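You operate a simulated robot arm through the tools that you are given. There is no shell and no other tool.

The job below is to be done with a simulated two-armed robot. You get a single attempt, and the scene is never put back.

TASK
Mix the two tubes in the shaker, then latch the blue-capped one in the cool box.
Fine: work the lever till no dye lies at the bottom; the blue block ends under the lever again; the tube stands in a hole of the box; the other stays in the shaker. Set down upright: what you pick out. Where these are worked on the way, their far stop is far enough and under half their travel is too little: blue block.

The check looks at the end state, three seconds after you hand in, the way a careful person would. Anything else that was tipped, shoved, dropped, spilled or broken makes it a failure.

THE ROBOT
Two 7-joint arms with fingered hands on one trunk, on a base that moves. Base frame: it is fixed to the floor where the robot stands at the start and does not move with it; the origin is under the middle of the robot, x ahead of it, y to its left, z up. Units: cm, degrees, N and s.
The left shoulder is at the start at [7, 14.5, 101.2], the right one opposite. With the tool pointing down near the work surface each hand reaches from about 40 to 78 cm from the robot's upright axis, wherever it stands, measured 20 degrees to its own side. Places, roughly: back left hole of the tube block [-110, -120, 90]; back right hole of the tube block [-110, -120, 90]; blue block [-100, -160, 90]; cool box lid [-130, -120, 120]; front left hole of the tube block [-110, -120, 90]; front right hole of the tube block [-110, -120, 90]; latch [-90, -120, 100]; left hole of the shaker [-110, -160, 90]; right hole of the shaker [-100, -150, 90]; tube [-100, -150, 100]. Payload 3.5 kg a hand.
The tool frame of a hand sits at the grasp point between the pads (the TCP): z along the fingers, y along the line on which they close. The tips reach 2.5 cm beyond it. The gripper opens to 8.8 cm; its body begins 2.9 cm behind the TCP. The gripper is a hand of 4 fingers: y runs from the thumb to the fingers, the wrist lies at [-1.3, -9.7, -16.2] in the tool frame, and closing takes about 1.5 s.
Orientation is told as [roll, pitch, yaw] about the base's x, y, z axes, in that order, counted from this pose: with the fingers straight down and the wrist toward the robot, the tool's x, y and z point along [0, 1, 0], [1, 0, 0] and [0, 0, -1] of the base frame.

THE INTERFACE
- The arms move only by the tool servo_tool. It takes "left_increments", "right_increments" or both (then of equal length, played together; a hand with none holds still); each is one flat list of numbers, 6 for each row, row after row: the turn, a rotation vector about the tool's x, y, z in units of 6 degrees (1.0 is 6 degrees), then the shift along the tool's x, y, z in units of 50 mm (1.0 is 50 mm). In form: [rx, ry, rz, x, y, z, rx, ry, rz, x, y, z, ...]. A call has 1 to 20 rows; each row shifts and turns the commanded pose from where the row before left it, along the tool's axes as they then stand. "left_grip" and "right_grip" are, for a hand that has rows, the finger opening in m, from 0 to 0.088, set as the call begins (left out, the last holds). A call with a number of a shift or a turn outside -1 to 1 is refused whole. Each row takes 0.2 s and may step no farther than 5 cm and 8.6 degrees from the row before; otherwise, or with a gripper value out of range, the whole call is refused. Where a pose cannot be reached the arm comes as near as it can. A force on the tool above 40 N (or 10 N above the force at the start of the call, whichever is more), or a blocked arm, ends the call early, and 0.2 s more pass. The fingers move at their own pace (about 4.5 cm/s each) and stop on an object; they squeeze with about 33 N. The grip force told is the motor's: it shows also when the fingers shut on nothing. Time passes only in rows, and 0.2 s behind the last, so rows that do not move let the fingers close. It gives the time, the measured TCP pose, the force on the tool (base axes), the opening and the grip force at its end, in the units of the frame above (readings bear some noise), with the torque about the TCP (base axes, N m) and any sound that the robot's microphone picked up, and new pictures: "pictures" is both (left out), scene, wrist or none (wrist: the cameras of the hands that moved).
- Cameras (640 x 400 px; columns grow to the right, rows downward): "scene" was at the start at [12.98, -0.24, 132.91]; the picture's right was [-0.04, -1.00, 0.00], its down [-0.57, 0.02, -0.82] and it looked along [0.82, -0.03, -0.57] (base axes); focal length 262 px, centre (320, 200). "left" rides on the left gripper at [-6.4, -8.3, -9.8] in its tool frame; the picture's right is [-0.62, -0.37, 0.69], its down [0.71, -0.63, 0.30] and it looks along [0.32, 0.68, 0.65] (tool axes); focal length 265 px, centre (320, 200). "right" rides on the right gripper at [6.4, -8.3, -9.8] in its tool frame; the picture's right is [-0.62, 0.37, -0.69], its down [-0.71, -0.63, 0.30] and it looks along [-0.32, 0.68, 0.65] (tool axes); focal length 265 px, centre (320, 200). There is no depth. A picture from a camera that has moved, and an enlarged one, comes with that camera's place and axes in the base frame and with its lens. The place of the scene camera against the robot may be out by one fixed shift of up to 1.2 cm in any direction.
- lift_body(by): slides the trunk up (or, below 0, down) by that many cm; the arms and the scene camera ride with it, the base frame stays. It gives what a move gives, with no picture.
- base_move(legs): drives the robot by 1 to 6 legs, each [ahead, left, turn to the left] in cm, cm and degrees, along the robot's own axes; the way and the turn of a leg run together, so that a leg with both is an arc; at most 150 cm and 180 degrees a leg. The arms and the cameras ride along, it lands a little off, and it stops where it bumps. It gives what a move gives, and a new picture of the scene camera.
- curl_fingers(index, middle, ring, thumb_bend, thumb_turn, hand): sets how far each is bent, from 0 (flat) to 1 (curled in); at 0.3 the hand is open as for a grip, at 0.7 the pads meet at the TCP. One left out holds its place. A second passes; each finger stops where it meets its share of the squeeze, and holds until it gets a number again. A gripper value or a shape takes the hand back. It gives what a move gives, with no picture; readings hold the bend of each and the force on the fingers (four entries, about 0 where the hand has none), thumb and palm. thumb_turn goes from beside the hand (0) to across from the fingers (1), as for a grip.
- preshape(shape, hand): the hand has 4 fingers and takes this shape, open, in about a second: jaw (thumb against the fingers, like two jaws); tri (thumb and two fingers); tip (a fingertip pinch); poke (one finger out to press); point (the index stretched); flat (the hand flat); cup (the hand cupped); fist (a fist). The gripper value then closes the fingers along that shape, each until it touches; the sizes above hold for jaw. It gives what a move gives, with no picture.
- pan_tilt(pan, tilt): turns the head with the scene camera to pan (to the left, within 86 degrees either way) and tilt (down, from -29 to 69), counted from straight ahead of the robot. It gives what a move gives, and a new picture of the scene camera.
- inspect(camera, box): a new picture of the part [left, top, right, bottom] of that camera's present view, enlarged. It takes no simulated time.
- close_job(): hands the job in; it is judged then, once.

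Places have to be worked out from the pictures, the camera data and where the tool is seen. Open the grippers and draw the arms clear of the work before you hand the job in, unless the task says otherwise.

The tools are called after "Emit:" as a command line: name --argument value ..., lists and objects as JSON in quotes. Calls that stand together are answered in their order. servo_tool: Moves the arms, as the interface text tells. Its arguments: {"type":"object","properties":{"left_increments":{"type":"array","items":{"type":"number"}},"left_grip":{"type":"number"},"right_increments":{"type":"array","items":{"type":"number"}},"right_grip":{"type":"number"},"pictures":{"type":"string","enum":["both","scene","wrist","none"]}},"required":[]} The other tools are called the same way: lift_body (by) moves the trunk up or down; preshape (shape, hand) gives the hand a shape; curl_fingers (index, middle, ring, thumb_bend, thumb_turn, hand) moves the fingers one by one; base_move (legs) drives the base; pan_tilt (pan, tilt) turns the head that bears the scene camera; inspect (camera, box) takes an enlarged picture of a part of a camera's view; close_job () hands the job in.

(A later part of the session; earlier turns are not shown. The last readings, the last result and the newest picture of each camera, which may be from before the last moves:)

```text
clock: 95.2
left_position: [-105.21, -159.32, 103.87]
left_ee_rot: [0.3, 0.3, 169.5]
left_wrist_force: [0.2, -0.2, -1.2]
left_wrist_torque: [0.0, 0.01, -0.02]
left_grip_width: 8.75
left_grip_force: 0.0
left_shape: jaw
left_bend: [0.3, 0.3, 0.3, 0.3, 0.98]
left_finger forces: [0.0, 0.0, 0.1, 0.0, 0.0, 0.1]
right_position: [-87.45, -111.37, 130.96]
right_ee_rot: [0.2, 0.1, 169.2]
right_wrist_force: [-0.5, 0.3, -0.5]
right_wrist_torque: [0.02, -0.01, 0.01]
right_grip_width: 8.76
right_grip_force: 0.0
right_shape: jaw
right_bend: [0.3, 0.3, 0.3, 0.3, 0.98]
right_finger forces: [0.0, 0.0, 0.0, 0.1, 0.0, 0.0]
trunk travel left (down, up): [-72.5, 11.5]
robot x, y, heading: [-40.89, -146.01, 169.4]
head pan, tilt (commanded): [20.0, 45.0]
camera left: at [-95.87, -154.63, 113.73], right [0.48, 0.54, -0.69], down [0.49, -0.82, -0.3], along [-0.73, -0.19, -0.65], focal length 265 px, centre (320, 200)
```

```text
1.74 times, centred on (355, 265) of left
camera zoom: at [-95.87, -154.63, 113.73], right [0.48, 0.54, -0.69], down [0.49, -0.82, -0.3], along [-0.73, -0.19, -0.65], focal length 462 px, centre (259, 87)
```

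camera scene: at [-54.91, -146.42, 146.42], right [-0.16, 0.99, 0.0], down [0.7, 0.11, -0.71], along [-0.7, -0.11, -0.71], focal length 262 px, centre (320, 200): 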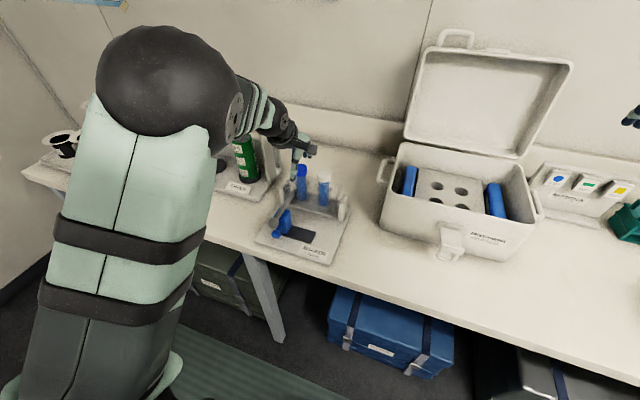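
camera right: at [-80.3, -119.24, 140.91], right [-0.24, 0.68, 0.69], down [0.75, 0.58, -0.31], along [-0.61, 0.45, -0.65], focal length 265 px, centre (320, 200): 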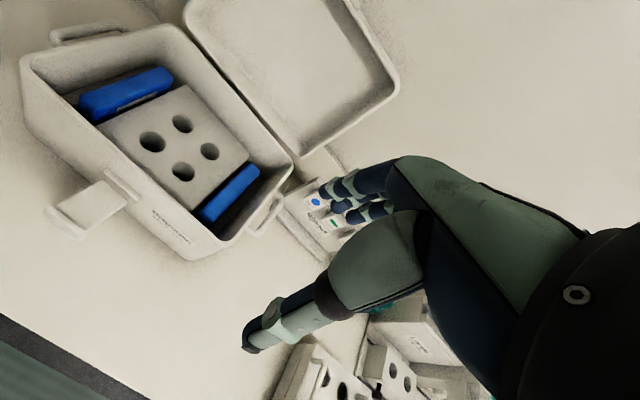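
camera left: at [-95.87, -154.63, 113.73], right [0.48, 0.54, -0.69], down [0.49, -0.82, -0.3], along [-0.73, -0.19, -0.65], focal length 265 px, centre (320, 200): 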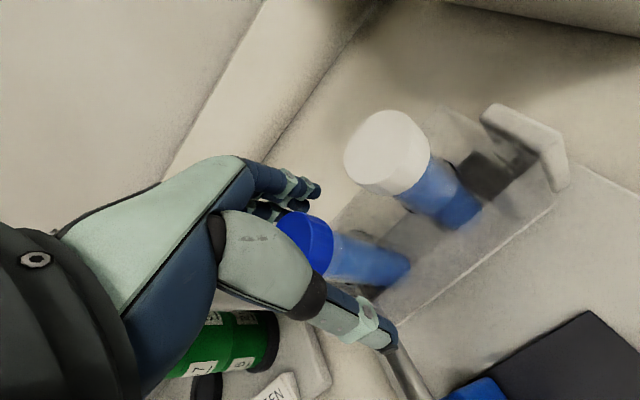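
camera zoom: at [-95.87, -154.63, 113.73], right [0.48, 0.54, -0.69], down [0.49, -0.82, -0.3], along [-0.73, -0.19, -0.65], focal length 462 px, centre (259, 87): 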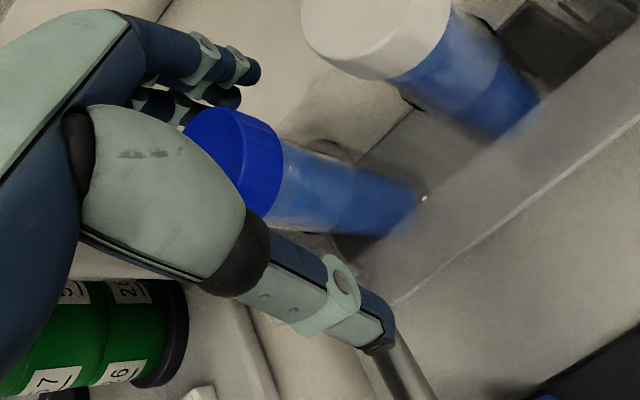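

The cap lies between thumb and fingers. I close the jaw on it.

Emit:
servo_tool --left_increments '[0, 0, 0, 0, 0, 0, 0, 0, 0, 0, 0, 0, 0, 0, 0, 0, 0, 0, 0, 0, 0, 0, 0, 0, 0, 0, 0, 0, 0, 0, 0, 0, 0, 0, 0, 0, 0, 0, 0, 0, 0, 0, 0, 0, 0, 0, 0, 0]' --left_grip 0.02 --pictures "both"

Emit:
inspect --camera "left" --box '[230, 150, 480, 380]'

Emit:
inspect --camera "scene" --box '[220, 120, 370, 260]'

```text
clock: 97.0
left_position: [-105.34, -159.32, 103.91]
left_ee_rot: [0.2, 0.2, 169.4]
left_wrist_force: [-0.4, -0.6, -1.1]
left_wrist_torque: [0.0, 0.05, 0.01]
left_grip_width: 2.01
left_grip_force: 32.6
left_shape: jaw
left_bend: [0.73, 0.55, 0.65, 0.76, 1.0]
left_finger forces: [14.1, 10.3, 3.0, 0.1, 25.7, 0.0]
right_position: [-87.58, -111.36, 131.15]
right_ee_rot: [0.1, 0.1, 169.2]
right_wrist_force: [0.1, 0.2, 0.3]
right_wrist_torque: [0.05, -0.02, 0.01]
right_grip_width: 8.77
right_grip_force: 0.1
right_shape: jaw
right_bend: [0.3, 0.3, 0.3, 0.3, 0.98]
right_finger forces: [0.0, 0.1, 0.1, 0.1, 0.0, 0.0]
trunk travel left (down, up): [-72.5, 11.5]
robot x, y, heading: [-41.32, -145.94, 169.0]
head pan, tilt (commanded): [20.0, 45.0]
camera scene: at [-54.9, -146.4, 146.42], right [-0.16, 0.99, 0.0], down [0.7, 0.11, -0.71], along [-0.7, -0.11, -0.71], focal length 262 px, centre (320, 200)
camera left: at [-95.81, -154.61, 113.78], right [0.48, 0.54, -0.69], down [0.49, -0.82, -0.3], along [-0.73, -0.2, -0.65], focal length 265 px, centre (320, 200)
```

scene: 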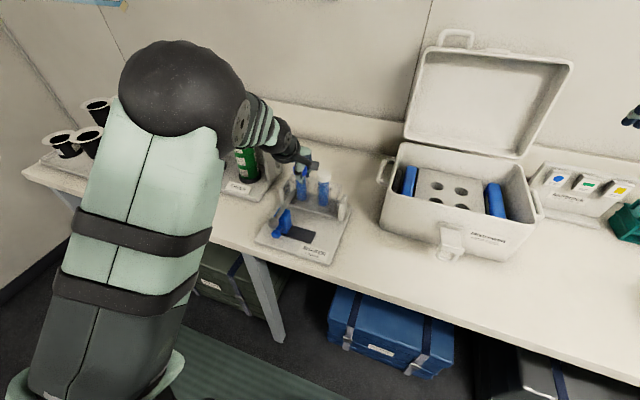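
left: 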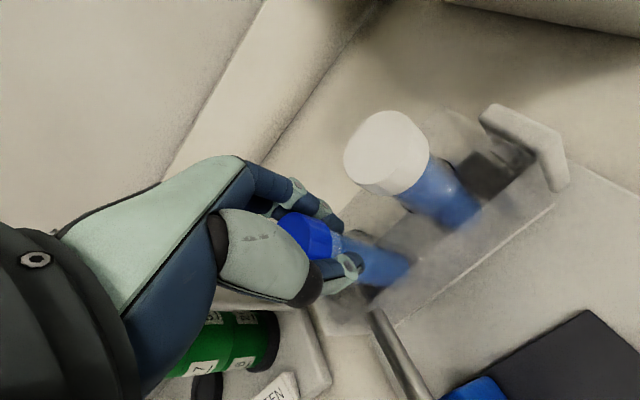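

```text
1.74 times, centred on (355, 265) of left
camera zoom: at [-95.81, -154.61, 113.78], right [0.48, 0.54, -0.69], down [0.49, -0.82, -0.3], along [-0.73, -0.2, -0.65], focal length 462 px, centre (259, 87)
```

zoom: 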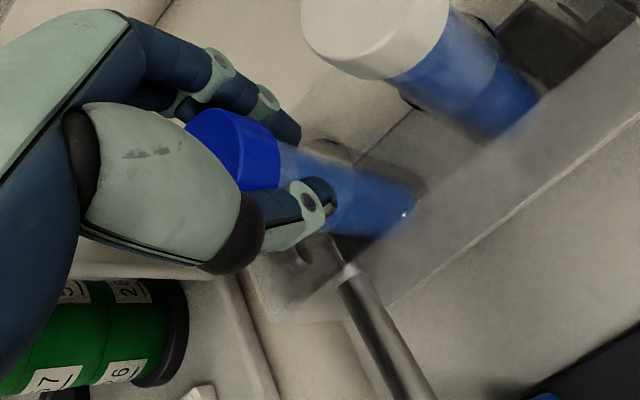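

```text
2.86 times, centred on (295, 190) of scene
camera zoom: at [-54.9, -146.4, 146.42], right [-0.16, 0.99, 0.0], down [0.7, 0.11, -0.71], along [-0.7, -0.11, -0.71], focal length 748 px, centre (391, 229)
```

zoom: 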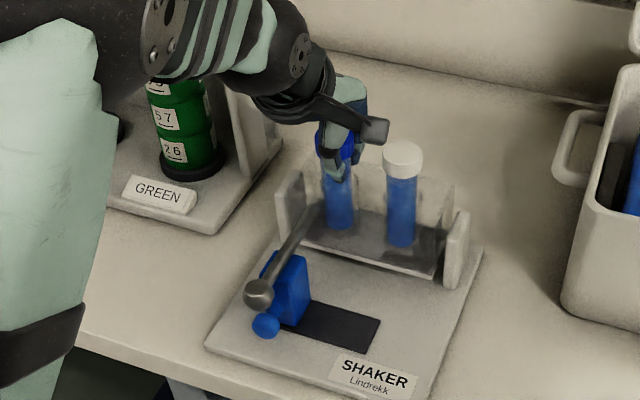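

Grip is firm (index 14 N, middle 10 N, ring 3 N, thumb 26 N). I lift straight up slowly.

Emit:
servo_tool --left_increments '[0, 0, 0, 0, 0, -0.2, 0, 0, 0, 0, 0, -0.3, 0, 0, 0, 0, 0, -0.4]' --pictures "both"

Emit:
inspect --camera "scene" --box '[220, 100, 370, 260]'

```text
clock: 97.8
left_position: [-105.15, -159.39, 108.51]
left_ee_rot: [0.3, 0.1, 169.3]
left_wrist_force: [-1.4, -1.0, -0.2]
left_wrist_torque: [0.0, 0.09, -0.02]
left_grip_width: 2.0
left_grip_force: 33.5
left_shape: jaw
left_bend: [0.73, 0.55, 0.65, 0.76, 1.0]
left_finger forces: [14.5, 10.5, 3.1, 0.1, 25.5, 0.0]
right_position: [-87.35, -111.35, 130.92]
right_ee_rot: [0.1, 0.1, 169.2]
right_wrist_force: [1.4, -0.2, 0.4]
right_wrist_torque: [0.03, 0.03, 0.0]
right_grip_width: 8.76
right_grip_force: 0.0
right_shape: jaw
right_bend: [0.3, 0.3, 0.3, 0.3, 0.98]
right_finger forces: [0.0, 0.1, 0.0, 0.0, 0.0, 0.0]
trunk travel left (down, up): [-72.5, 11.5]
robot x, y, heading: [-41.09, -146.43, 169.1]
head pan, tilt (commanded): [20.0, 45.0]
camera scene: at [-54.83, -146.4, 146.42], right [-0.16, 0.99, 0.0], down [0.7, 0.11, -0.71], along [-0.7, -0.11, -0.71], focal length 262 px, centre (320, 200)
camera left: at [-95.77, -154.63, 118.38], right [0.48, 0.54, -0.69], down [0.49, -0.82, -0.3], along [-0.73, -0.19, -0.65], focal length 265 px, centre (320, 200)
```

scene: 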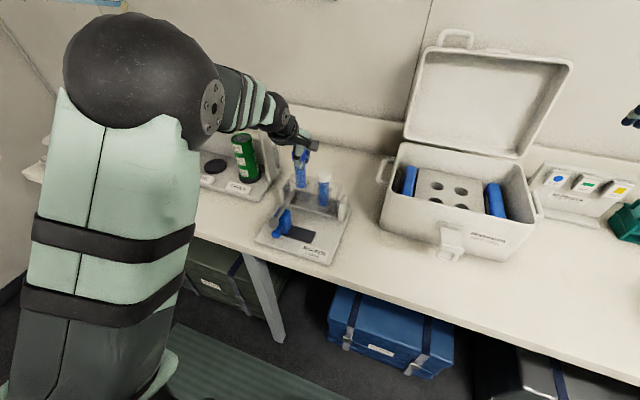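
left: 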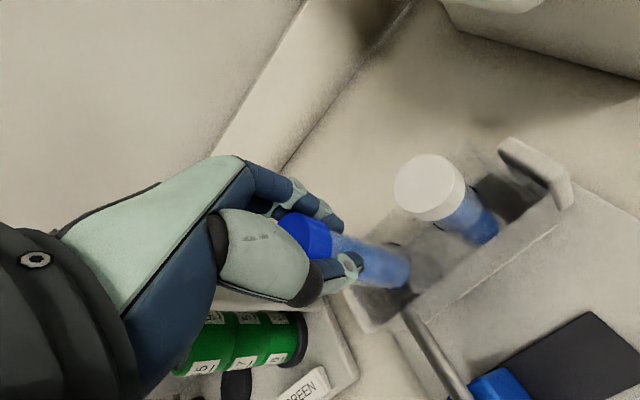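

```text
2.50 times, centred on (295, 180) of scene
camera zoom: at [-54.83, -146.4, 146.42], right [-0.16, 0.99, 0.0], down [0.7, 0.11, -0.71], along [-0.7, -0.11, -0.71], focal length 654 px, centre (382, 250)
```

zoom: 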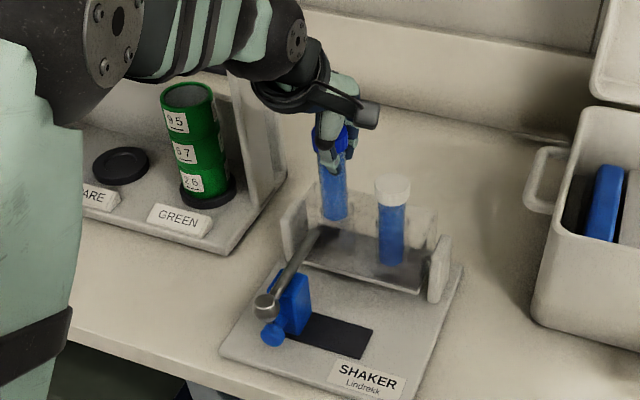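

The tube comes up smoothly and straight. I lift it a further 14 cm, well clear of the shaker.

Emit:
servo_tool --left_increments '[0, 0, 0, 0, 0, -0.5, 0, 0, 0, 0, 0, -0.5, 0, 0, 0, 0, 0, -0.6, 0, 0, 0, 0, 0, -0.6, 0, 0, 0, 0, 0, -0.6]' --pictures "both"

Emit:
inspect --camera "left" --box '[230, 150, 480, 380]'

Emit:
inspect --camera "scene" --box '[220, 60, 370, 260]'

```text
clock: 99.0
left_position: [-105.1, -159.43, 122.7]
left_ee_rot: [0.2, 0.3, 169.3]
left_wrist_force: [1.1, -0.1, 0.0]
left_wrist_torque: [0.01, 0.02, 0.0]
left_grip_width: 1.96
left_grip_force: 32.9
left_shape: jaw
left_bend: [0.73, 0.55, 0.65, 0.77, 1.0]
left_finger forces: [14.4, 10.3, 3.1, 0.0, 25.6, 0.0]
right_position: [-87.36, -111.31, 131.04]
right_ee_rot: [0.1, 0.0, 169.3]
right_wrist_force: [0.0, 0.9, -0.9]
right_wrist_torque: [-0.02, -0.02, 0.02]
right_grip_width: 8.78
right_grip_force: 0.2
right_shape: jaw
right_bend: [0.3, 0.3, 0.3, 0.3, 0.98]
right_finger forces: [0.0, 0.0, 0.1, 0.0, 0.0, 0.1]
trunk travel left (down, up): [-72.5, 11.5]
robot x, y, heading: [-41.21, -146.13, 169.3]
head pan, tilt (commanded): [20.0, 45.0]
camera scene: at [-54.81, -146.41, 146.42], right [-0.16, 0.99, 0.0], down [0.7, 0.11, -0.71], along [-0.7, -0.11, -0.71], focal length 262 px, centre (320, 200)
camera left: at [-95.77, -154.68, 132.5], right [0.48, 0.54, -0.69], down [0.49, -0.82, -0.3], along [-0.73, -0.19, -0.65], focal length 265 px, centre (320, 200)
```

scene: 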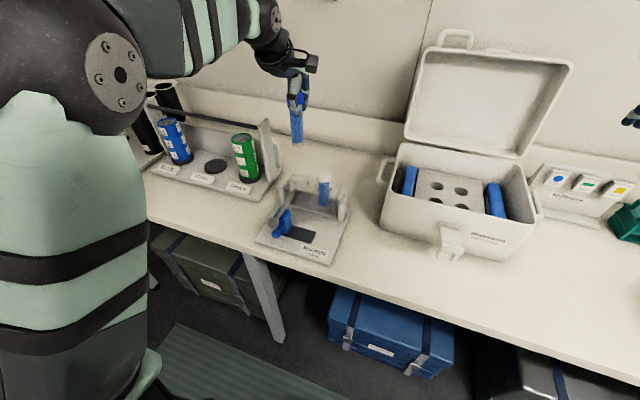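
left: 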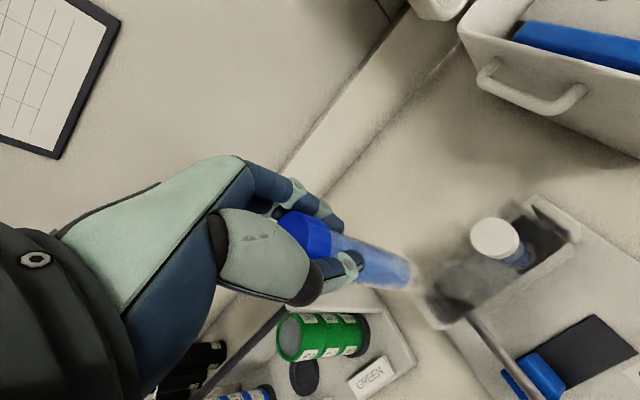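

```text
1.74 times, centred on (355, 265) of left
camera zoom: at [-95.77, -154.68, 132.5], right [0.48, 0.54, -0.69], down [0.49, -0.82, -0.3], along [-0.73, -0.19, -0.65], focal length 462 px, centre (259, 87)
```

zoom: 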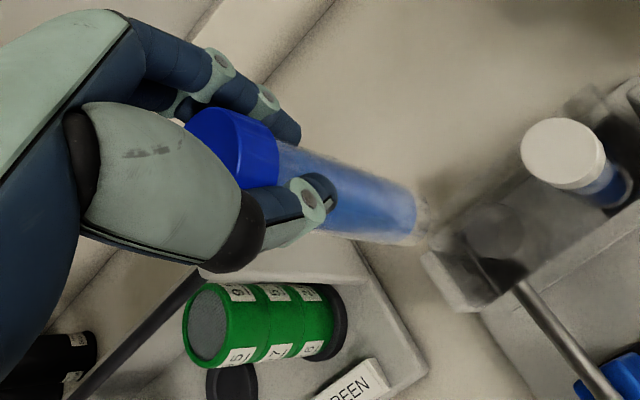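

```text
2.00 times, centred on (295, 160) of scene
camera zoom: at [-54.81, -146.41, 146.42], right [-0.16, 0.99, 0.0], down [0.7, 0.11, -0.71], along [-0.7, -0.11, -0.71], focal length 523 px, centre (370, 280)
```

zoom: 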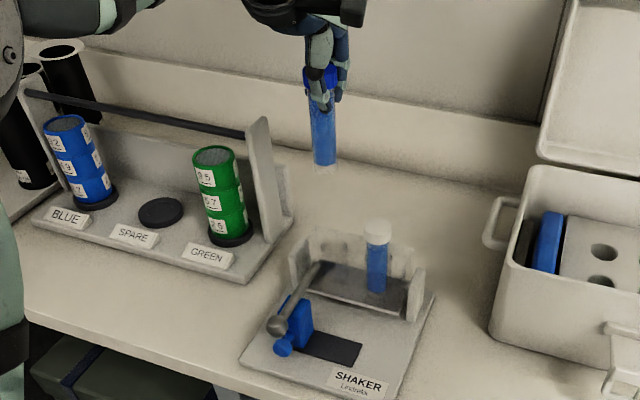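

The tube hangs upright, its bottom ~11.8 cm beneath the TCP. I raise 8 cm more and then drive the base 25 cm right and 5 cm forward, bringing the box hole before the left hand.

Emit:
servo_tool --left_increments '[0, 0, 0, 0, 0, -0.5, 0, 0, 0, 0, 0, -0.6, 0, 0, 0, 0, 0, -0.5]' --pictures "none"

Emit:
base_move --legs '[[0, -25, 0], [5, 0, 0]]'

Emit:
pan_tilt --pan 8 --tilt 45

Emit:
servo_tool --left_increments '[0, 0, 0, 0, 0, 0]' --pictures "wrist"

```text
clock: 99.8
left_position: [-105.14, -159.56, 130.58]
left_ee_rot: [0.2, 0.1, 169.4]
left_wrist_force: [0.1, 0.1, -0.4]
left_wrist_torque: [0.01, 0.0, -0.01]
left_grip_width: 1.95
left_grip_force: 32.9
left_shape: jaw
left_bend: [0.73, 0.55, 0.65, 0.77, 0.99]
left_finger forces: [14.7, 10.6, 3.4, 0.0, 25.4, 0.1]
right_position: [-87.5, -111.45, 131.01]
right_ee_rot: [0.1, 0.1, 169.3]
right_wrist_force: [0.6, -0.1, 0.9]
right_wrist_torque: [-0.01, 0.0, 0.01]
right_grip_width: 8.76
right_grip_force: 0.1
right_shape: jaw
right_bend: [0.3, 0.3, 0.3, 0.3, 0.98]
right_finger forces: [0.0, 0.0, 0.0, 0.1, 0.0, 0.1]
trunk travel left (down, up): [-72.5, 11.5]
robot x, y, heading: [-40.91, -145.89, 168.9]
head pan, tilt (commanded): [20.0, 45.0]
```

```text
clock: 102.1
left_position: [-104.61, -134.25, 130.95]
left_ee_rot: [0.2, -0.4, 169.2]
left_wrist_force: [1.6, -0.6, -0.6]
left_wrist_torque: [-0.01, 0.0, -0.01]
left_grip_width: 1.94
left_grip_force: 32.8
left_shape: jaw
left_bend: [0.73, 0.55, 0.65, 0.77, 0.99]
left_finger forces: [14.7, 10.7, 3.4, 0.1, 25.4, 0.0]
right_position: [-86.88, -86.24, 131.55]
right_ee_rot: [0.1, -0.5, 169.1]
right_wrist_force: [0.0, -0.5, 0.4]
right_wrist_torque: [0.01, 0.04, 0.0]
right_grip_width: 8.78
right_grip_force: 0.2
right_shape: jaw
right_bend: [0.3, 0.3, 0.3, 0.3, 0.98]
right_finger forces: [0.1, 0.0, 0.0, 0.0, 0.0, 0.1]
trunk travel left (down, up): [-72.5, 11.5]
robot x, y, heading: [-41.25, -120.53, 169.2]
head pan, tilt (commanded): [20.0, 45.0]
camera scene: at [-54.05, -121.41, 146.51], right [-0.16, 0.99, 0.0], down [0.69, 0.11, -0.71], along [-0.7, -0.11, -0.7], focal length 262 px, centre (320, 200)
```

scene: 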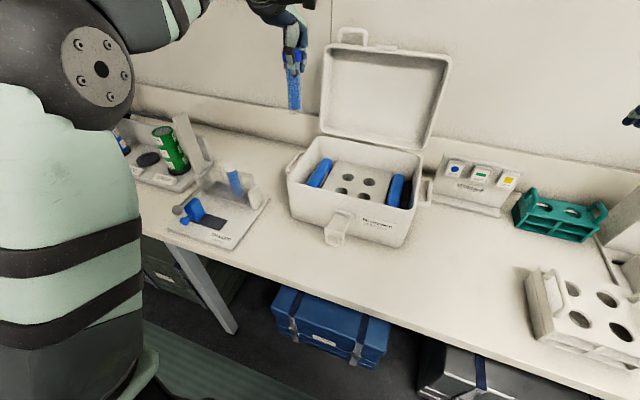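

```text
clock: 102.8
left_position: [-105.27, -134.07, 130.6]
left_ee_rot: [0.3, 0.0, 169.4]
left_wrist_force: [-0.2, 0.4, -1.1]
left_wrist_torque: [-0.01, 0.0, 0.04]
left_grip_width: 1.94
left_grip_force: 33.5
left_shape: jaw
left_bend: [0.73, 0.55, 0.65, 0.77, 0.99]
left_finger forces: [14.7, 10.6, 3.3, 0.0, 25.4, 0.0]
right_position: [-87.46, -86.06, 131.09]
right_ee_rot: [0.0, -0.1, 169.1]
right_wrist_force: [0.8, 0.0, 0.0]
right_wrist_torque: [-0.02, -0.03, 0.01]
right_grip_width: 8.77
right_grip_force: 0.1
right_shape: jaw
right_bend: [0.3, 0.3, 0.3, 0.3, 0.98]
right_finger forces: [0.1, 0.0, 0.1, 0.0, 0.0, 0.1]
trunk travel left (down, up): [-72.5, 11.5]
robot x, y, heading: [-40.89, -120.73, 169.3]
head pan, tilt (commanded): [8.0, 45.0]
camera scene: at [-55.09, -119.4, 146.41], right [0.05, 1.0, 0.0], down [0.71, -0.04, -0.71], along [-0.71, 0.04, -0.71], focal length 262 px, centre (320, 200)
```

scene: 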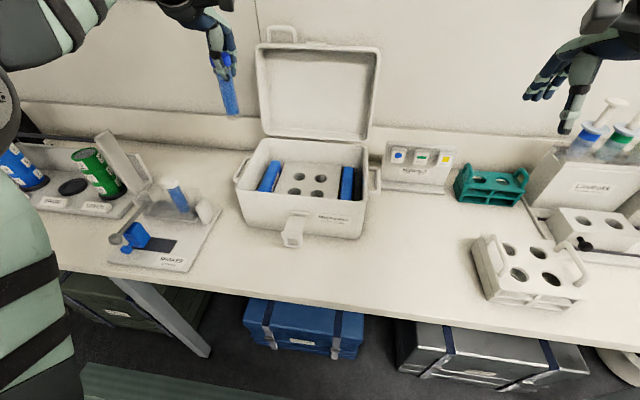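

```text
clock: 103.2
left_position: [-105.16, -134.12, 130.67]
left_ee_rot: [0.2, -0.1, 169.4]
left_wrist_force: [1.1, 0.0, 0.1]
left_wrist_torque: [0.01, 0.04, -0.03]
left_grip_width: 1.96
left_grip_force: 33.2
left_shape: jaw
left_bend: [0.73, 0.55, 0.65, 0.77, 0.99]
left_finger forces: [14.8, 10.7, 3.4, 0.0, 25.3, 0.1]
right_position: [-87.35, -86.06, 131.25]
right_ee_rot: [0.1, -0.1, 169.1]
right_wrist_force: [0.2, 0.4, -0.3]
right_wrist_torque: [-0.02, 0.02, 0.02]
right_grip_width: 8.75
right_grip_force: 0.1
right_shape: jaw
right_bend: [0.3, 0.3, 0.3, 0.3, 0.98]
right_finger forces: [0.1, 0.1, 0.1, 0.0, 0.0, 0.1]
trunk travel left (down, up): [-72.5, 11.5]
robot x, y, heading: [-41.23, -120.8, 169.1]
head pan, tilt (commanded): [8.0, 45.0]
camera left: at [-95.77, -129.39, 140.45], right [0.48, 0.54, -0.69], down [0.49, -0.82, -0.3], along [-0.73, -0.19, -0.65], focal length 265 px, centre (320, 200)
```

left: 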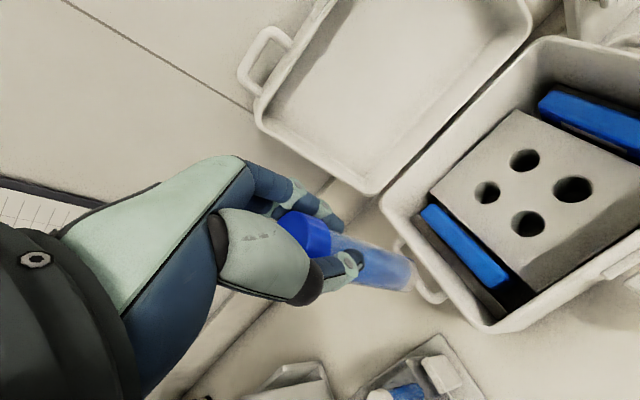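

From this view the front-left hole is ≈ (-106.6,-123.8,97.6), agreeing with the earlier estimate. I move the tube above it at height, then descend to bottom ≈ 4 cm above the rim region.

Emit:
servo_tool --left_increments '[0, 0, 0, -0.677, 0.227, 0, 0, 0, 0, -0.677, 0.227, 0, 0, 0, 0, -0.677, 0.227, 0, 0, 0, 0, 0, 0, 0.7, 0, 0, 0, 0, 0, 0.7, 0, 0, 0, 0, 0, 0.7, 0, 0, 0, 0, 0, 0.6]' --pictures "both"

Emit:
inspect --camera "left" --box '[260, 160, 560, 400]'

Emit:
inspect --camera "scene" --box '[200, 60, 400, 260]'

```text
clock: 104.8
left_position: [-106.75, -123.3, 116.97]
left_ee_rot: [0.2, 0.1, 169.3]
left_wrist_force: [0.6, 0.3, -0.5]
left_wrist_torque: [0.0, -0.01, -0.01]
left_grip_width: 1.96
left_grip_force: 32.8
left_shape: jaw
left_bend: [0.73, 0.55, 0.65, 0.77, 0.99]
left_finger forces: [14.8, 10.9, 4.0, 0.0, 25.1, 0.1]
right_position: [-87.41, -86.06, 131.1]
right_ee_rot: [0.1, 0.0, 169.1]
right_wrist_force: [-0.4, 0.4, 0.8]
right_wrist_torque: [0.0, 0.03, 0.02]
right_grip_width: 8.76
right_grip_force: 0.1
right_shape: jaw
right_bend: [0.3, 0.3, 0.3, 0.3, 0.98]
right_finger forces: [0.1, 0.0, 0.0, 0.0, 0.0, 0.0]
trunk travel left (down, up): [-72.5, 11.5]
robot x, y, heading: [-41.1, -120.69, 169.3]
head pan, tilt (commanded): [8.0, 45.0]
camera scene: at [-55.11, -119.41, 146.41], right [0.05, 1.0, 0.0], down [0.71, -0.04, -0.71], along [-0.71, 0.04, -0.71], focal length 262 px, centre (320, 200)
camera left: at [-97.38, -118.65, 126.8], right [0.48, 0.54, -0.69], down [0.49, -0.82, -0.3], along [-0.73, -0.19, -0.65], focal length 265 px, centre (320, 200)
```

scene: 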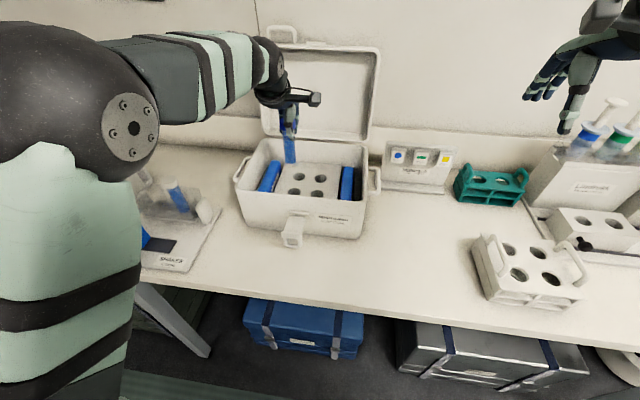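
left: 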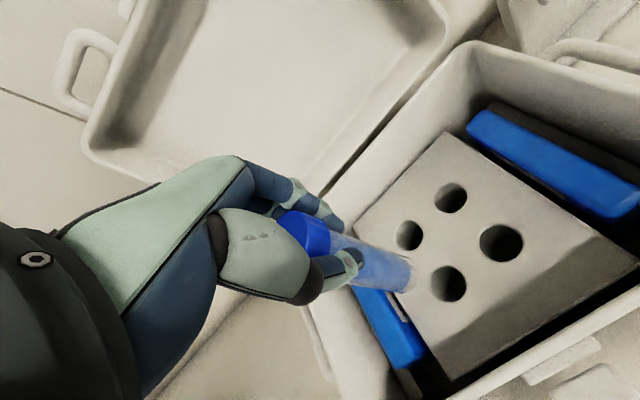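

```text
1.67 times, centred on (410, 280) of left
camera zoom: at [-97.38, -118.65, 126.8], right [0.48, 0.54, -0.69], down [0.49, -0.82, -0.3], along [-0.73, -0.19, -0.65], focal length 442 px, centre (170, 67)
```

zoom: 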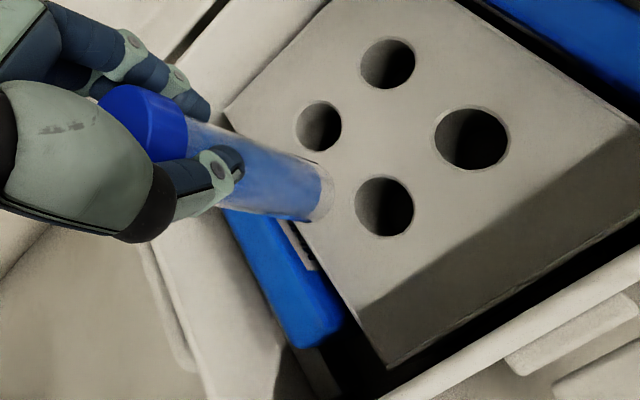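

```text
2.00 times, centred on (300, 160) of scene
camera zoom: at [-55.11, -119.41, 146.41], right [0.05, 1.0, 0.0], down [0.71, -0.04, -0.71], along [-0.71, 0.04, -0.71], focal length 523 px, centre (360, 280)
```

zoom: 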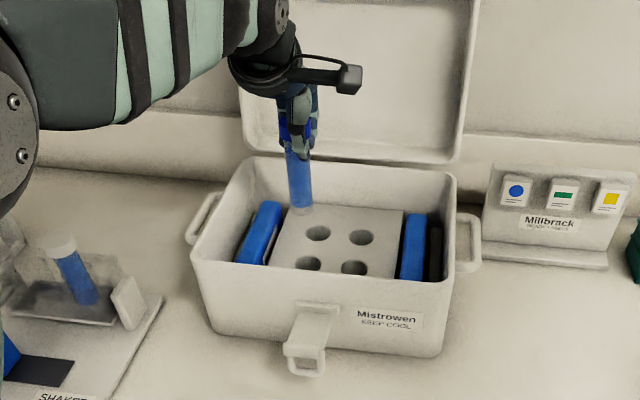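

Tube bottom is at tool (0.40,-0.18,11.8), i.e. ≈ (-106.65,-123.7) and the hole centre at ≈ (-106.62,-123.56): nearly aligned. I shift 1.5 mm right and lower to ~1.5 cm above the hole.

Emit:
servo_tool --left_increments '[0, 0, 0, -0.03, 0, 0.3, 0, 0, 0, 0, 0, 0.3, 0, 0, 0, 0, 0, 0.3, 0, 0, 0, 0, 0, 0.28]' --pictures "both"

Emit:
inspect --camera "left" --box '[260, 160, 560, 400]'

Emit:
inspect --camera "scene" --box '[220, 100, 380, 240]'

```text
clock: 105.8
left_position: [-106.81, -123.26, 111.25]
left_ee_rot: [0.2, 0.1, 169.4]
left_wrist_force: [-0.4, 0.5, -1.3]
left_wrist_torque: [0.0, -0.02, 0.0]
left_grip_width: 1.93
left_grip_force: 33.1
left_shape: jaw
left_bend: [0.73, 0.55, 0.65, 0.77, 0.99]
left_finger forces: [15.1, 10.9, 4.0, 0.0, 25.2, 0.1]
right_position: [-87.45, -85.98, 131.08]
right_ee_rot: [0.1, 0.0, 169.1]
right_wrist_force: [-0.3, -0.1, -0.7]
right_wrist_torque: [0.02, 0.0, -0.02]
right_grip_width: 8.75
right_grip_force: 0.1
right_shape: jaw
right_bend: [0.3, 0.3, 0.3, 0.3, 0.98]
right_finger forces: [0.1, 0.0, 0.0, 0.0, 0.0, 0.0]
trunk travel left (down, up): [-72.5, 11.5]
robot x, y, heading: [-41.01, -120.89, 169.0]
head pan, tilt (commanded): [8.0, 45.0]
camera scene: at [-55.09, -119.38, 146.41], right [0.05, 1.0, 0.0], down [0.71, -0.04, -0.71], along [-0.71, 0.04, -0.71], focal length 262 px, centre (320, 200)
camera left: at [-97.37, -118.61, 120.99], right [0.48, 0.54, -0.69], down [0.49, -0.82, -0.3], along [-0.73, -0.19, -0.65], focal length 265 px, centre (320, 200)
```

scene: 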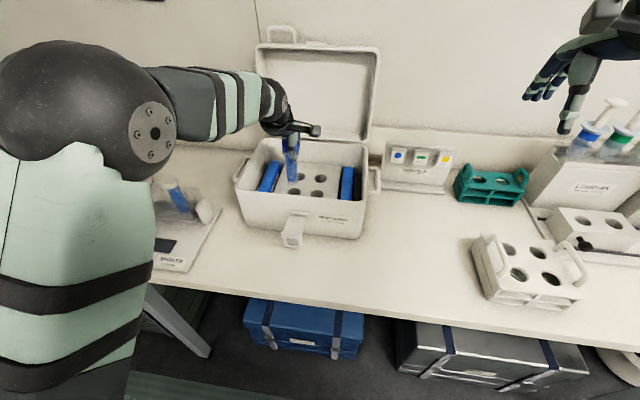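
left: 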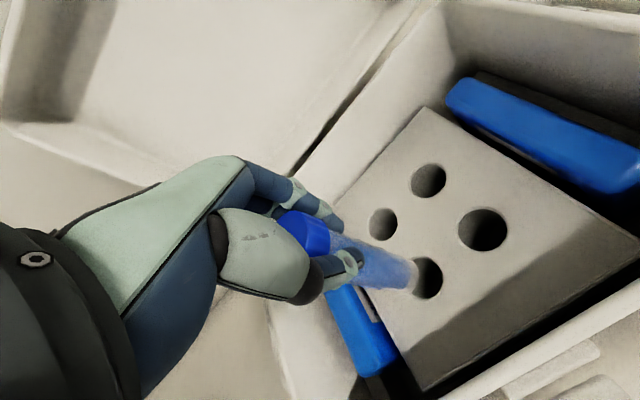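

```text
1.67 times, centred on (410, 280) of left
camera zoom: at [-97.37, -118.61, 120.99], right [0.48, 0.54, -0.69], down [0.49, -0.82, -0.3], along [-0.73, -0.19, -0.65], focal length 442 px, centre (170, 67)
```

zoom: 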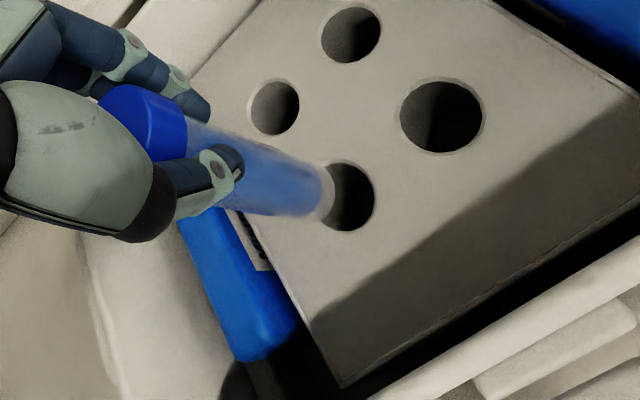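

```text
2.86 times, centred on (300, 170) of scene
camera zoom: at [-55.09, -119.38, 146.41], right [0.05, 1.0, 0.0], down [0.71, -0.04, -0.71], along [-0.71, 0.04, -0.71], focal length 748 px, centre (377, 286)
```

zoom: 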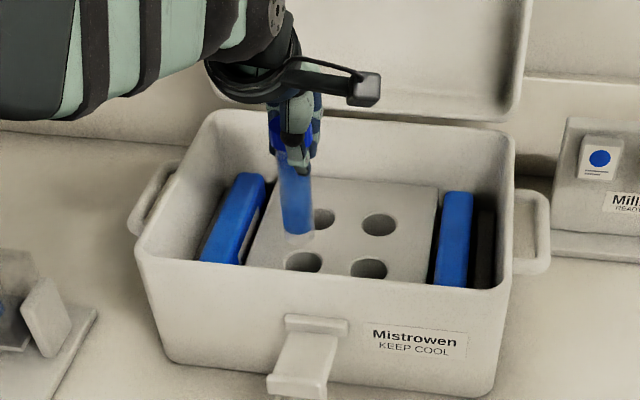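

The hole lies at tool (0.2,-0.2) and the tube bottom at (0.4,-0.2): 1–2 mm off. I correct by 1.5 mm right and lower slowly into the hole, watching the force.

Emit:
servo_tool --left_increments '[0, 0, 0, -0.03, 0, 0.1, 0, 0, 0, 0, 0, 0.15, 0, 0, 0, 0, 0, 0.15, 0, 0, 0, 0, 0, 0.15]' --pictures "both"

Emit:
inspect --camera "left" --box '[260, 160, 560, 400]'

Emit:
inspect --camera "scene" --box '[220, 100, 380, 240]'

```text
clock: 106.8
left_position: [-106.58, -123.16, 108.26]
left_ee_rot: [0.2, 0.2, 169.3]
left_wrist_force: [-0.2, -0.8, -0.5]
left_wrist_torque: [0.0, 0.0, -0.01]
left_grip_width: 1.94
left_grip_force: 32.9
left_shape: jaw
left_bend: [0.73, 0.55, 0.65, 0.77, 0.99]
left_finger forces: [15.0, 10.8, 4.2, 0.0, 25.0, 0.1]
right_position: [-87.52, -86.01, 131.04]
right_ee_rot: [0.2, 0.0, 169.2]
right_wrist_force: [-0.9, 0.7, 0.1]
right_wrist_torque: [0.01, 0.03, -0.02]
right_grip_width: 8.75
right_grip_force: 0.0
right_shape: jaw
right_bend: [0.3, 0.3, 0.3, 0.3, 0.98]
right_finger forces: [0.0, 0.1, 0.0, 0.0, 0.0, 0.0]
trunk travel left (down, up): [-72.5, 11.5]
robot x, y, heading: [-40.93, -121.05, 169.2]
head pan, tilt (commanded): [8.0, 45.0]
camera scene: at [-55.06, -119.39, 146.42], right [0.05, 1.0, 0.0], down [0.71, -0.04, -0.71], along [-0.71, 0.04, -0.71], focal length 262 px, centre (320, 200)
camera left: at [-97.24, -118.47, 118.15], right [0.48, 0.54, -0.69], down [0.49, -0.82, -0.3], along [-0.73, -0.19, -0.65], focal length 265 px, centre (320, 200)
```

scene: 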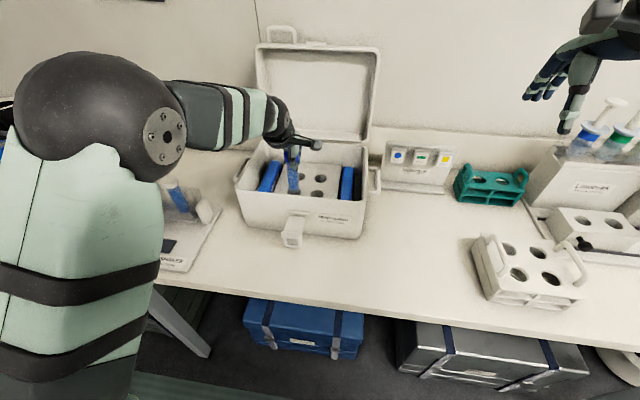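
left: 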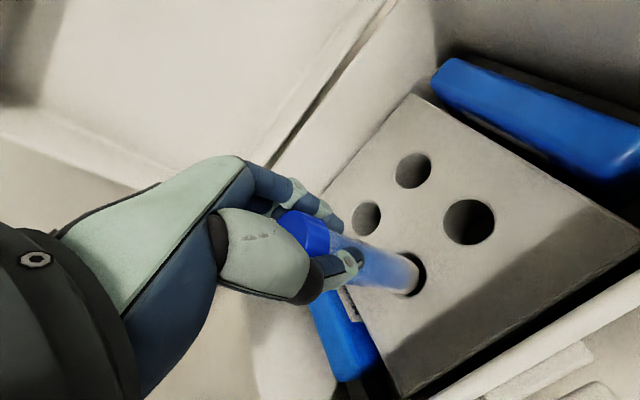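

```text
1.67 times, centred on (410, 280) of left
camera zoom: at [-97.24, -118.47, 118.15], right [0.48, 0.54, -0.69], down [0.49, -0.82, -0.3], along [-0.73, -0.19, -0.65], focal length 442 px, centre (170, 67)
```

zoom: 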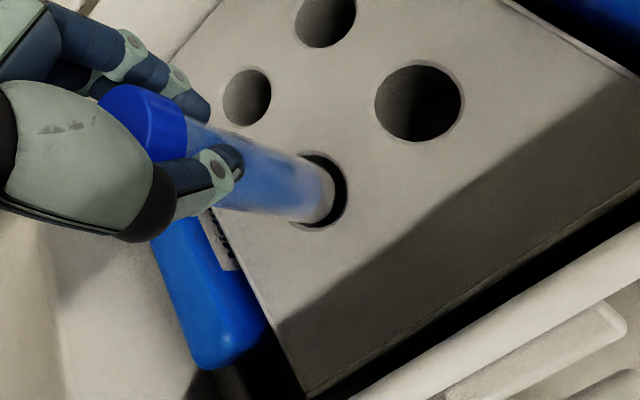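

```text
2.86 times, centred on (300, 170) of scene
camera zoom: at [-55.06, -119.39, 146.42], right [0.05, 1.0, 0.0], down [0.71, -0.04, -0.71], along [-0.71, 0.04, -0.71], focal length 748 px, centre (377, 286)
```

zoom: 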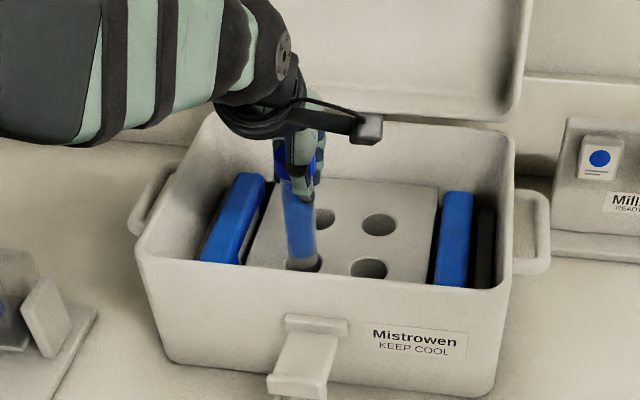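

The tube's bottom is at the mouth of the hole, well within it. I lower on slowly.

Emit:
servo_tool --left_increments '[0, 0, 0, 0, 0, 0.1, 0, 0, 0, 0, 0, 0.1, 0, 0, 0, 0, 0, 0.1, 0, 0, 0, 0, 0, 0.1]' --pictures "wrist"

Emit:
inspect --camera "left" --box '[260, 160, 560, 400]'

Emit:
inspect --camera "scene" --box '[220, 100, 380, 240]'

```text
clock: 107.8
left_position: [-106.64, -123.31, 106.18]
left_ee_rot: [0.2, 0.0, 169.3]
left_wrist_force: [0.0, 0.4, -0.4]
left_wrist_torque: [0.02, 0.01, 0.02]
left_grip_width: 1.91
left_grip_force: 33.2
left_shape: jaw
left_bend: [0.73, 0.55, 0.65, 0.78, 0.99]
left_finger forces: [15.1, 10.9, 4.1, 0.0, 25.0, 0.0]
right_position: [-87.49, -85.99, 131.08]
right_ee_rot: [0.0, 0.1, 169.1]
right_wrist_force: [0.0, 0.2, 0.1]
right_wrist_torque: [-0.01, -0.02, 0.01]
right_grip_width: 8.75
right_grip_force: 0.0
right_shape: jaw
right_bend: [0.3, 0.3, 0.3, 0.3, 0.98]
right_finger forces: [0.0, 0.0, 0.1, 0.0, 0.0, 0.0]
trunk travel left (down, up): [-72.5, 11.5]
robot x, y, heading: [-41.11, -121.06, 169.1]
head pan, tilt (commanded): [8.0, 45.0]
camera left: at [-97.27, -118.49, 116.15], right [0.48, 0.54, -0.69], down [0.49, -0.82, -0.3], along [-0.73, -0.19, -0.65], focal length 265 px, centre (320, 200)
```

left: 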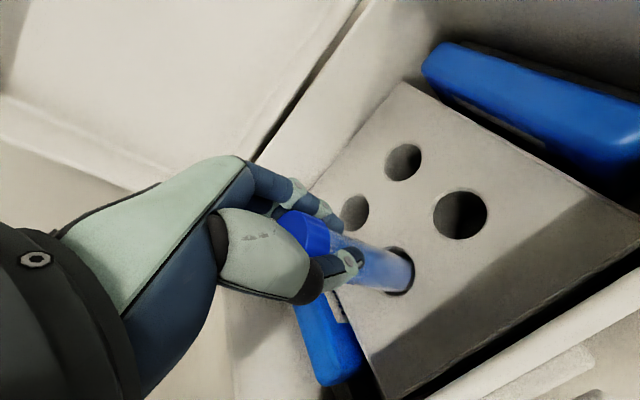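

```text
1.67 times, centred on (410, 280) of left
camera zoom: at [-97.27, -118.49, 116.15], right [0.48, 0.54, -0.69], down [0.49, -0.82, -0.3], along [-0.73, -0.19, -0.65], focal length 442 px, centre (170, 67)
```

zoom: 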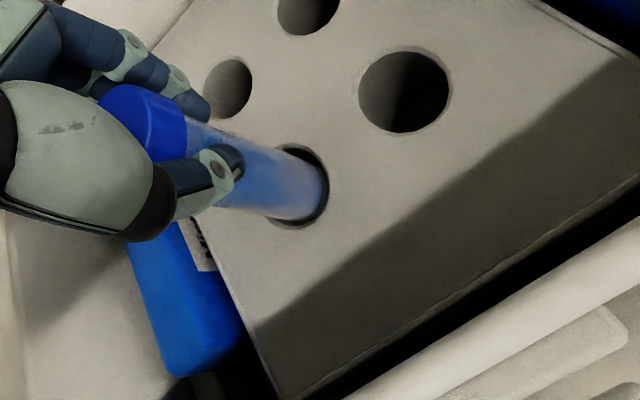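

```text
2.86 times, centred on (300, 170) of scene
camera zoom: at [-55.06, -119.39, 146.42], right [0.05, 1.0, 0.0], down [0.71, -0.04, -0.71], along [-0.71, 0.04, -0.71], focal length 748 px, centre (377, 286)
```

zoom: 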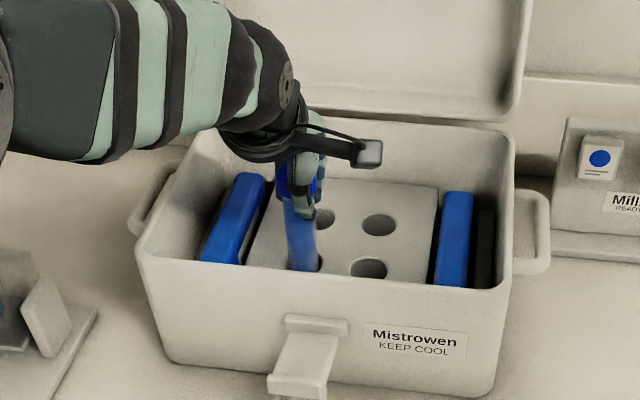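

It is going in centrally, no contact force. I continue lowering.

Emit:
servo_tool --left_increments '[0, 0, 0, 0, 0, 0.1, 0, 0, 0, 0, 0, 0.1, 0, 0, 0, 0, 0, 0.1, 0, 0, 0, 0, 0, 0.1]' --pictures "none"

Emit:
inspect --camera "left" --box '[260, 160, 560, 400]'

```text
clock: 108.8
left_position: [-106.56, -123.3, 104.22]
left_ee_rot: [0.2, 0.1, 169.3]
left_wrist_force: [0.4, 0.0, 0.1]
left_wrist_torque: [0.02, -0.02, 0.0]
left_grip_width: 1.95
left_grip_force: 33.5
left_shape: jaw
left_bend: [0.73, 0.55, 0.65, 0.78, 0.99]
left_finger forces: [14.9, 11.1, 4.2, 0.1, 25.0, 0.0]
right_position: [-87.46, -85.94, 131.12]
right_ee_rot: [0.1, 0.0, 169.1]
right_wrist_force: [0.2, -0.1, 0.6]
right_wrist_torque: [0.01, 0.02, 0.0]
right_grip_width: 8.77
right_grip_force: 0.1
right_shape: jaw
right_bend: [0.3, 0.3, 0.3, 0.3, 0.98]
right_finger forces: [0.0, 0.0, 0.0, 0.0, 0.0, 0.0]
trunk travel left (down, up): [-72.5, 11.5]
robot x, y, heading: [-41.4, -121.21, 169.1]
head pan, tilt (commanded): [8.0, 45.0]
```

```text
1.67 times, centred on (410, 280) of left
camera zoom: at [-97.3, -118.54, 114.12], right [0.48, 0.54, -0.69], down [0.49, -0.82, -0.3], along [-0.73, -0.19, -0.65], focal length 442 px, centre (170, 67)
```

zoom: 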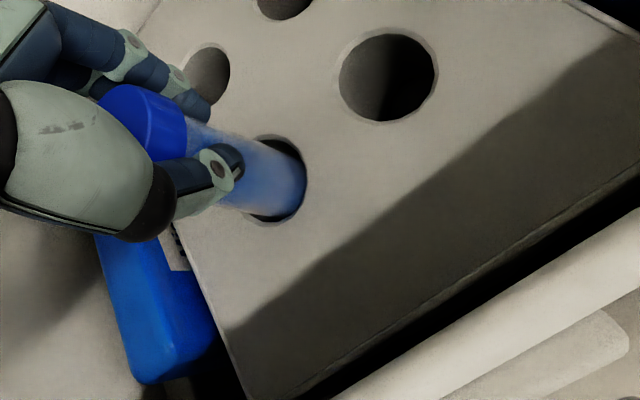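

Emit:
servo_tool --left_increments '[0, 0, 0, 0, 0, 0.08, 0, 0, 0, 0, 0, 0.08, 0, 0, 0, 0, 0, 0.08]' --pictures "none"

Emit:
inspect --camera "left" --box '[260, 160, 560, 400]'

Emit:
inspect --camera "scene" --box '[220, 100, 380, 240]'

```text
clock: 109.7
left_position: [-106.62, -123.26, 103.21]
left_ee_rot: [0.2, 0.1, 169.3]
left_wrist_force: [0.0, -0.1, -0.9]
left_wrist_torque: [0.02, 0.02, 0.01]
left_grip_width: 1.91
left_grip_force: 33.1
left_shape: jaw
left_bend: [0.73, 0.55, 0.66, 0.78, 0.99]
left_finger forces: [15.0, 10.9, 4.2, 0.1, 25.0, 0.0]
right_position: [-87.48, -85.91, 130.98]
right_ee_rot: [0.1, -0.1, 169.0]
right_wrist_force: [-0.3, 0.2, 0.0]
right_wrist_torque: [0.02, 0.0, -0.01]
right_grip_width: 8.78
right_grip_force: 0.0
right_shape: jaw
right_bend: [0.3, 0.3, 0.3, 0.3, 0.98]
right_finger forces: [0.0, 0.1, 0.1, 0.0, 0.0, 0.1]
trunk travel left (down, up): [-72.5, 11.5]
robot x, y, heading: [-41.18, -121.07, 168.9]
head pan, tilt (commanded): [8.0, 45.0]
```

```text
1.67 times, centred on (410, 280) of left
camera zoom: at [-97.29, -118.52, 112.96], right [0.48, 0.54, -0.69], down [0.49, -0.82, -0.3], along [-0.73, -0.19, -0.65], focal length 442 px, centre (170, 67)
```

zoom: 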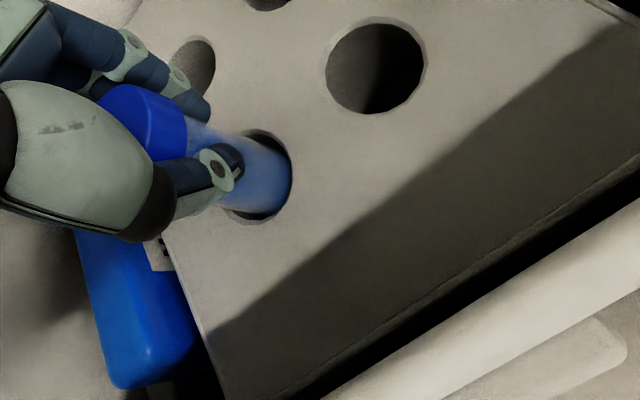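

```text
2.86 times, centred on (300, 170) of scene
camera zoom: at [-55.05, -119.39, 146.42], right [0.05, 1.0, 0.0], down [0.71, -0.04, -0.71], along [-0.71, 0.04, -0.71], focal length 748 px, centre (377, 286)
```

zoom: 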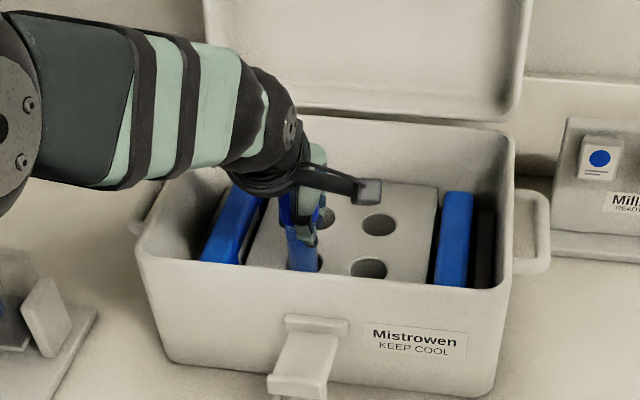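

Still free; I lower a further ~1.2 cm, watching for the floor of the hole.

Emit:
servo_tool --left_increments '[0, 0, 0, 0, 0, 0.08, 0, 0, 0, 0, 0, 0.08, 0, 0, 0, 0, 0, 0.08]' --pictures "none"

Emit:
inspect --camera "left" --box '[230, 160, 530, 400]'

```text
clock: 110.5
left_position: [-106.6, -123.3, 101.88]
left_ee_rot: [0.2, 0.1, 169.3]
left_wrist_force: [-0.7, -0.2, -0.5]
left_wrist_torque: [-0.01, 0.04, 0.01]
left_grip_width: 1.94
left_grip_force: 33.1
left_shape: jaw
left_bend: [0.73, 0.55, 0.66, 0.78, 0.99]
left_finger forces: [15.1, 11.0, 4.2, 0.0, 24.9, 0.0]
right_position: [-87.55, -85.85, 130.99]
right_ee_rot: [0.0, 0.0, 169.2]
right_wrist_force: [-0.5, 0.5, -0.1]
right_wrist_torque: [0.04, 0.02, 0.01]
right_grip_width: 8.73
right_grip_force: 0.0
right_shape: jaw
right_bend: [0.3, 0.3, 0.3, 0.3, 0.98]
right_finger forces: [0.0, 0.0, 0.1, 0.0, 0.0, 0.0]
trunk travel left (down, up): [-72.5, 11.5]
robot x, y, heading: [-41.18, -120.99, 168.9]
head pan, tilt (commanded): [8.0, 45.0]
```

```text
1.67 times, centred on (380, 280) of left
camera zoom: at [-97.24, -118.58, 111.74], right [0.48, 0.54, -0.69], down [0.49, -0.82, -0.3], along [-0.73, -0.19, -0.65], focal length 442 px, centre (220, 67)
```

zoom: 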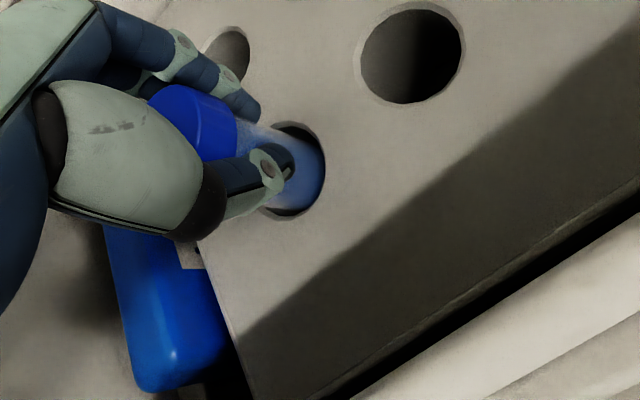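

Emit:
servo_tool --left_increments '[0, 0, 0, 0, 0, 0.06, 0, 0, 0, 0, 0, 0.06]' --pictures "none"

Emit:
inspect --camera "left" --box '[230, 160, 530, 400]'

```text
clock: 111.0
left_position: [-106.73, -123.26, 101.31]
left_ee_rot: [0.2, 0.0, 169.3]
left_wrist_force: [0.1, 0.2, 0.2]
left_wrist_torque: [0.01, 0.0, 0.03]
left_grip_width: 1.93
left_grip_force: 33.1
left_shape: jaw
left_bend: [0.73, 0.55, 0.66, 0.78, 0.99]
left_finger forces: [15.1, 10.9, 4.2, 0.0, 25.0, 0.1]
right_position: [-87.52, -86.02, 131.09]
right_ee_rot: [0.1, 0.1, 169.1]
right_wrist_force: [0.6, 0.6, 0.4]
right_wrist_torque: [-0.02, -0.01, 0.03]
right_grip_width: 8.77
right_grip_force: 0.1
right_shape: jaw
right_bend: [0.3, 0.3, 0.3, 0.3, 0.98]
right_finger forces: [0.0, 0.0, 0.1, 0.0, 0.1, 0.0]
trunk travel left (down, up): [-72.5, 11.5]
robot x, y, heading: [-41.29, -120.87, 169.2]
head pan, tilt (commanded): [8.0, 45.0]
```

```text
1.67 times, centred on (380, 280) of left
camera zoom: at [-97.26, -118.57, 111.15], right [0.48, 0.54, -0.69], down [0.49, -0.82, -0.3], along [-0.73, -0.19, -0.65], focal length 442 px, centre (220, 67)
```

zoom: 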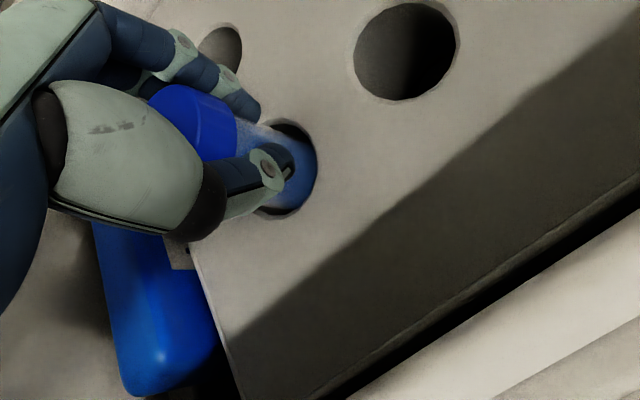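

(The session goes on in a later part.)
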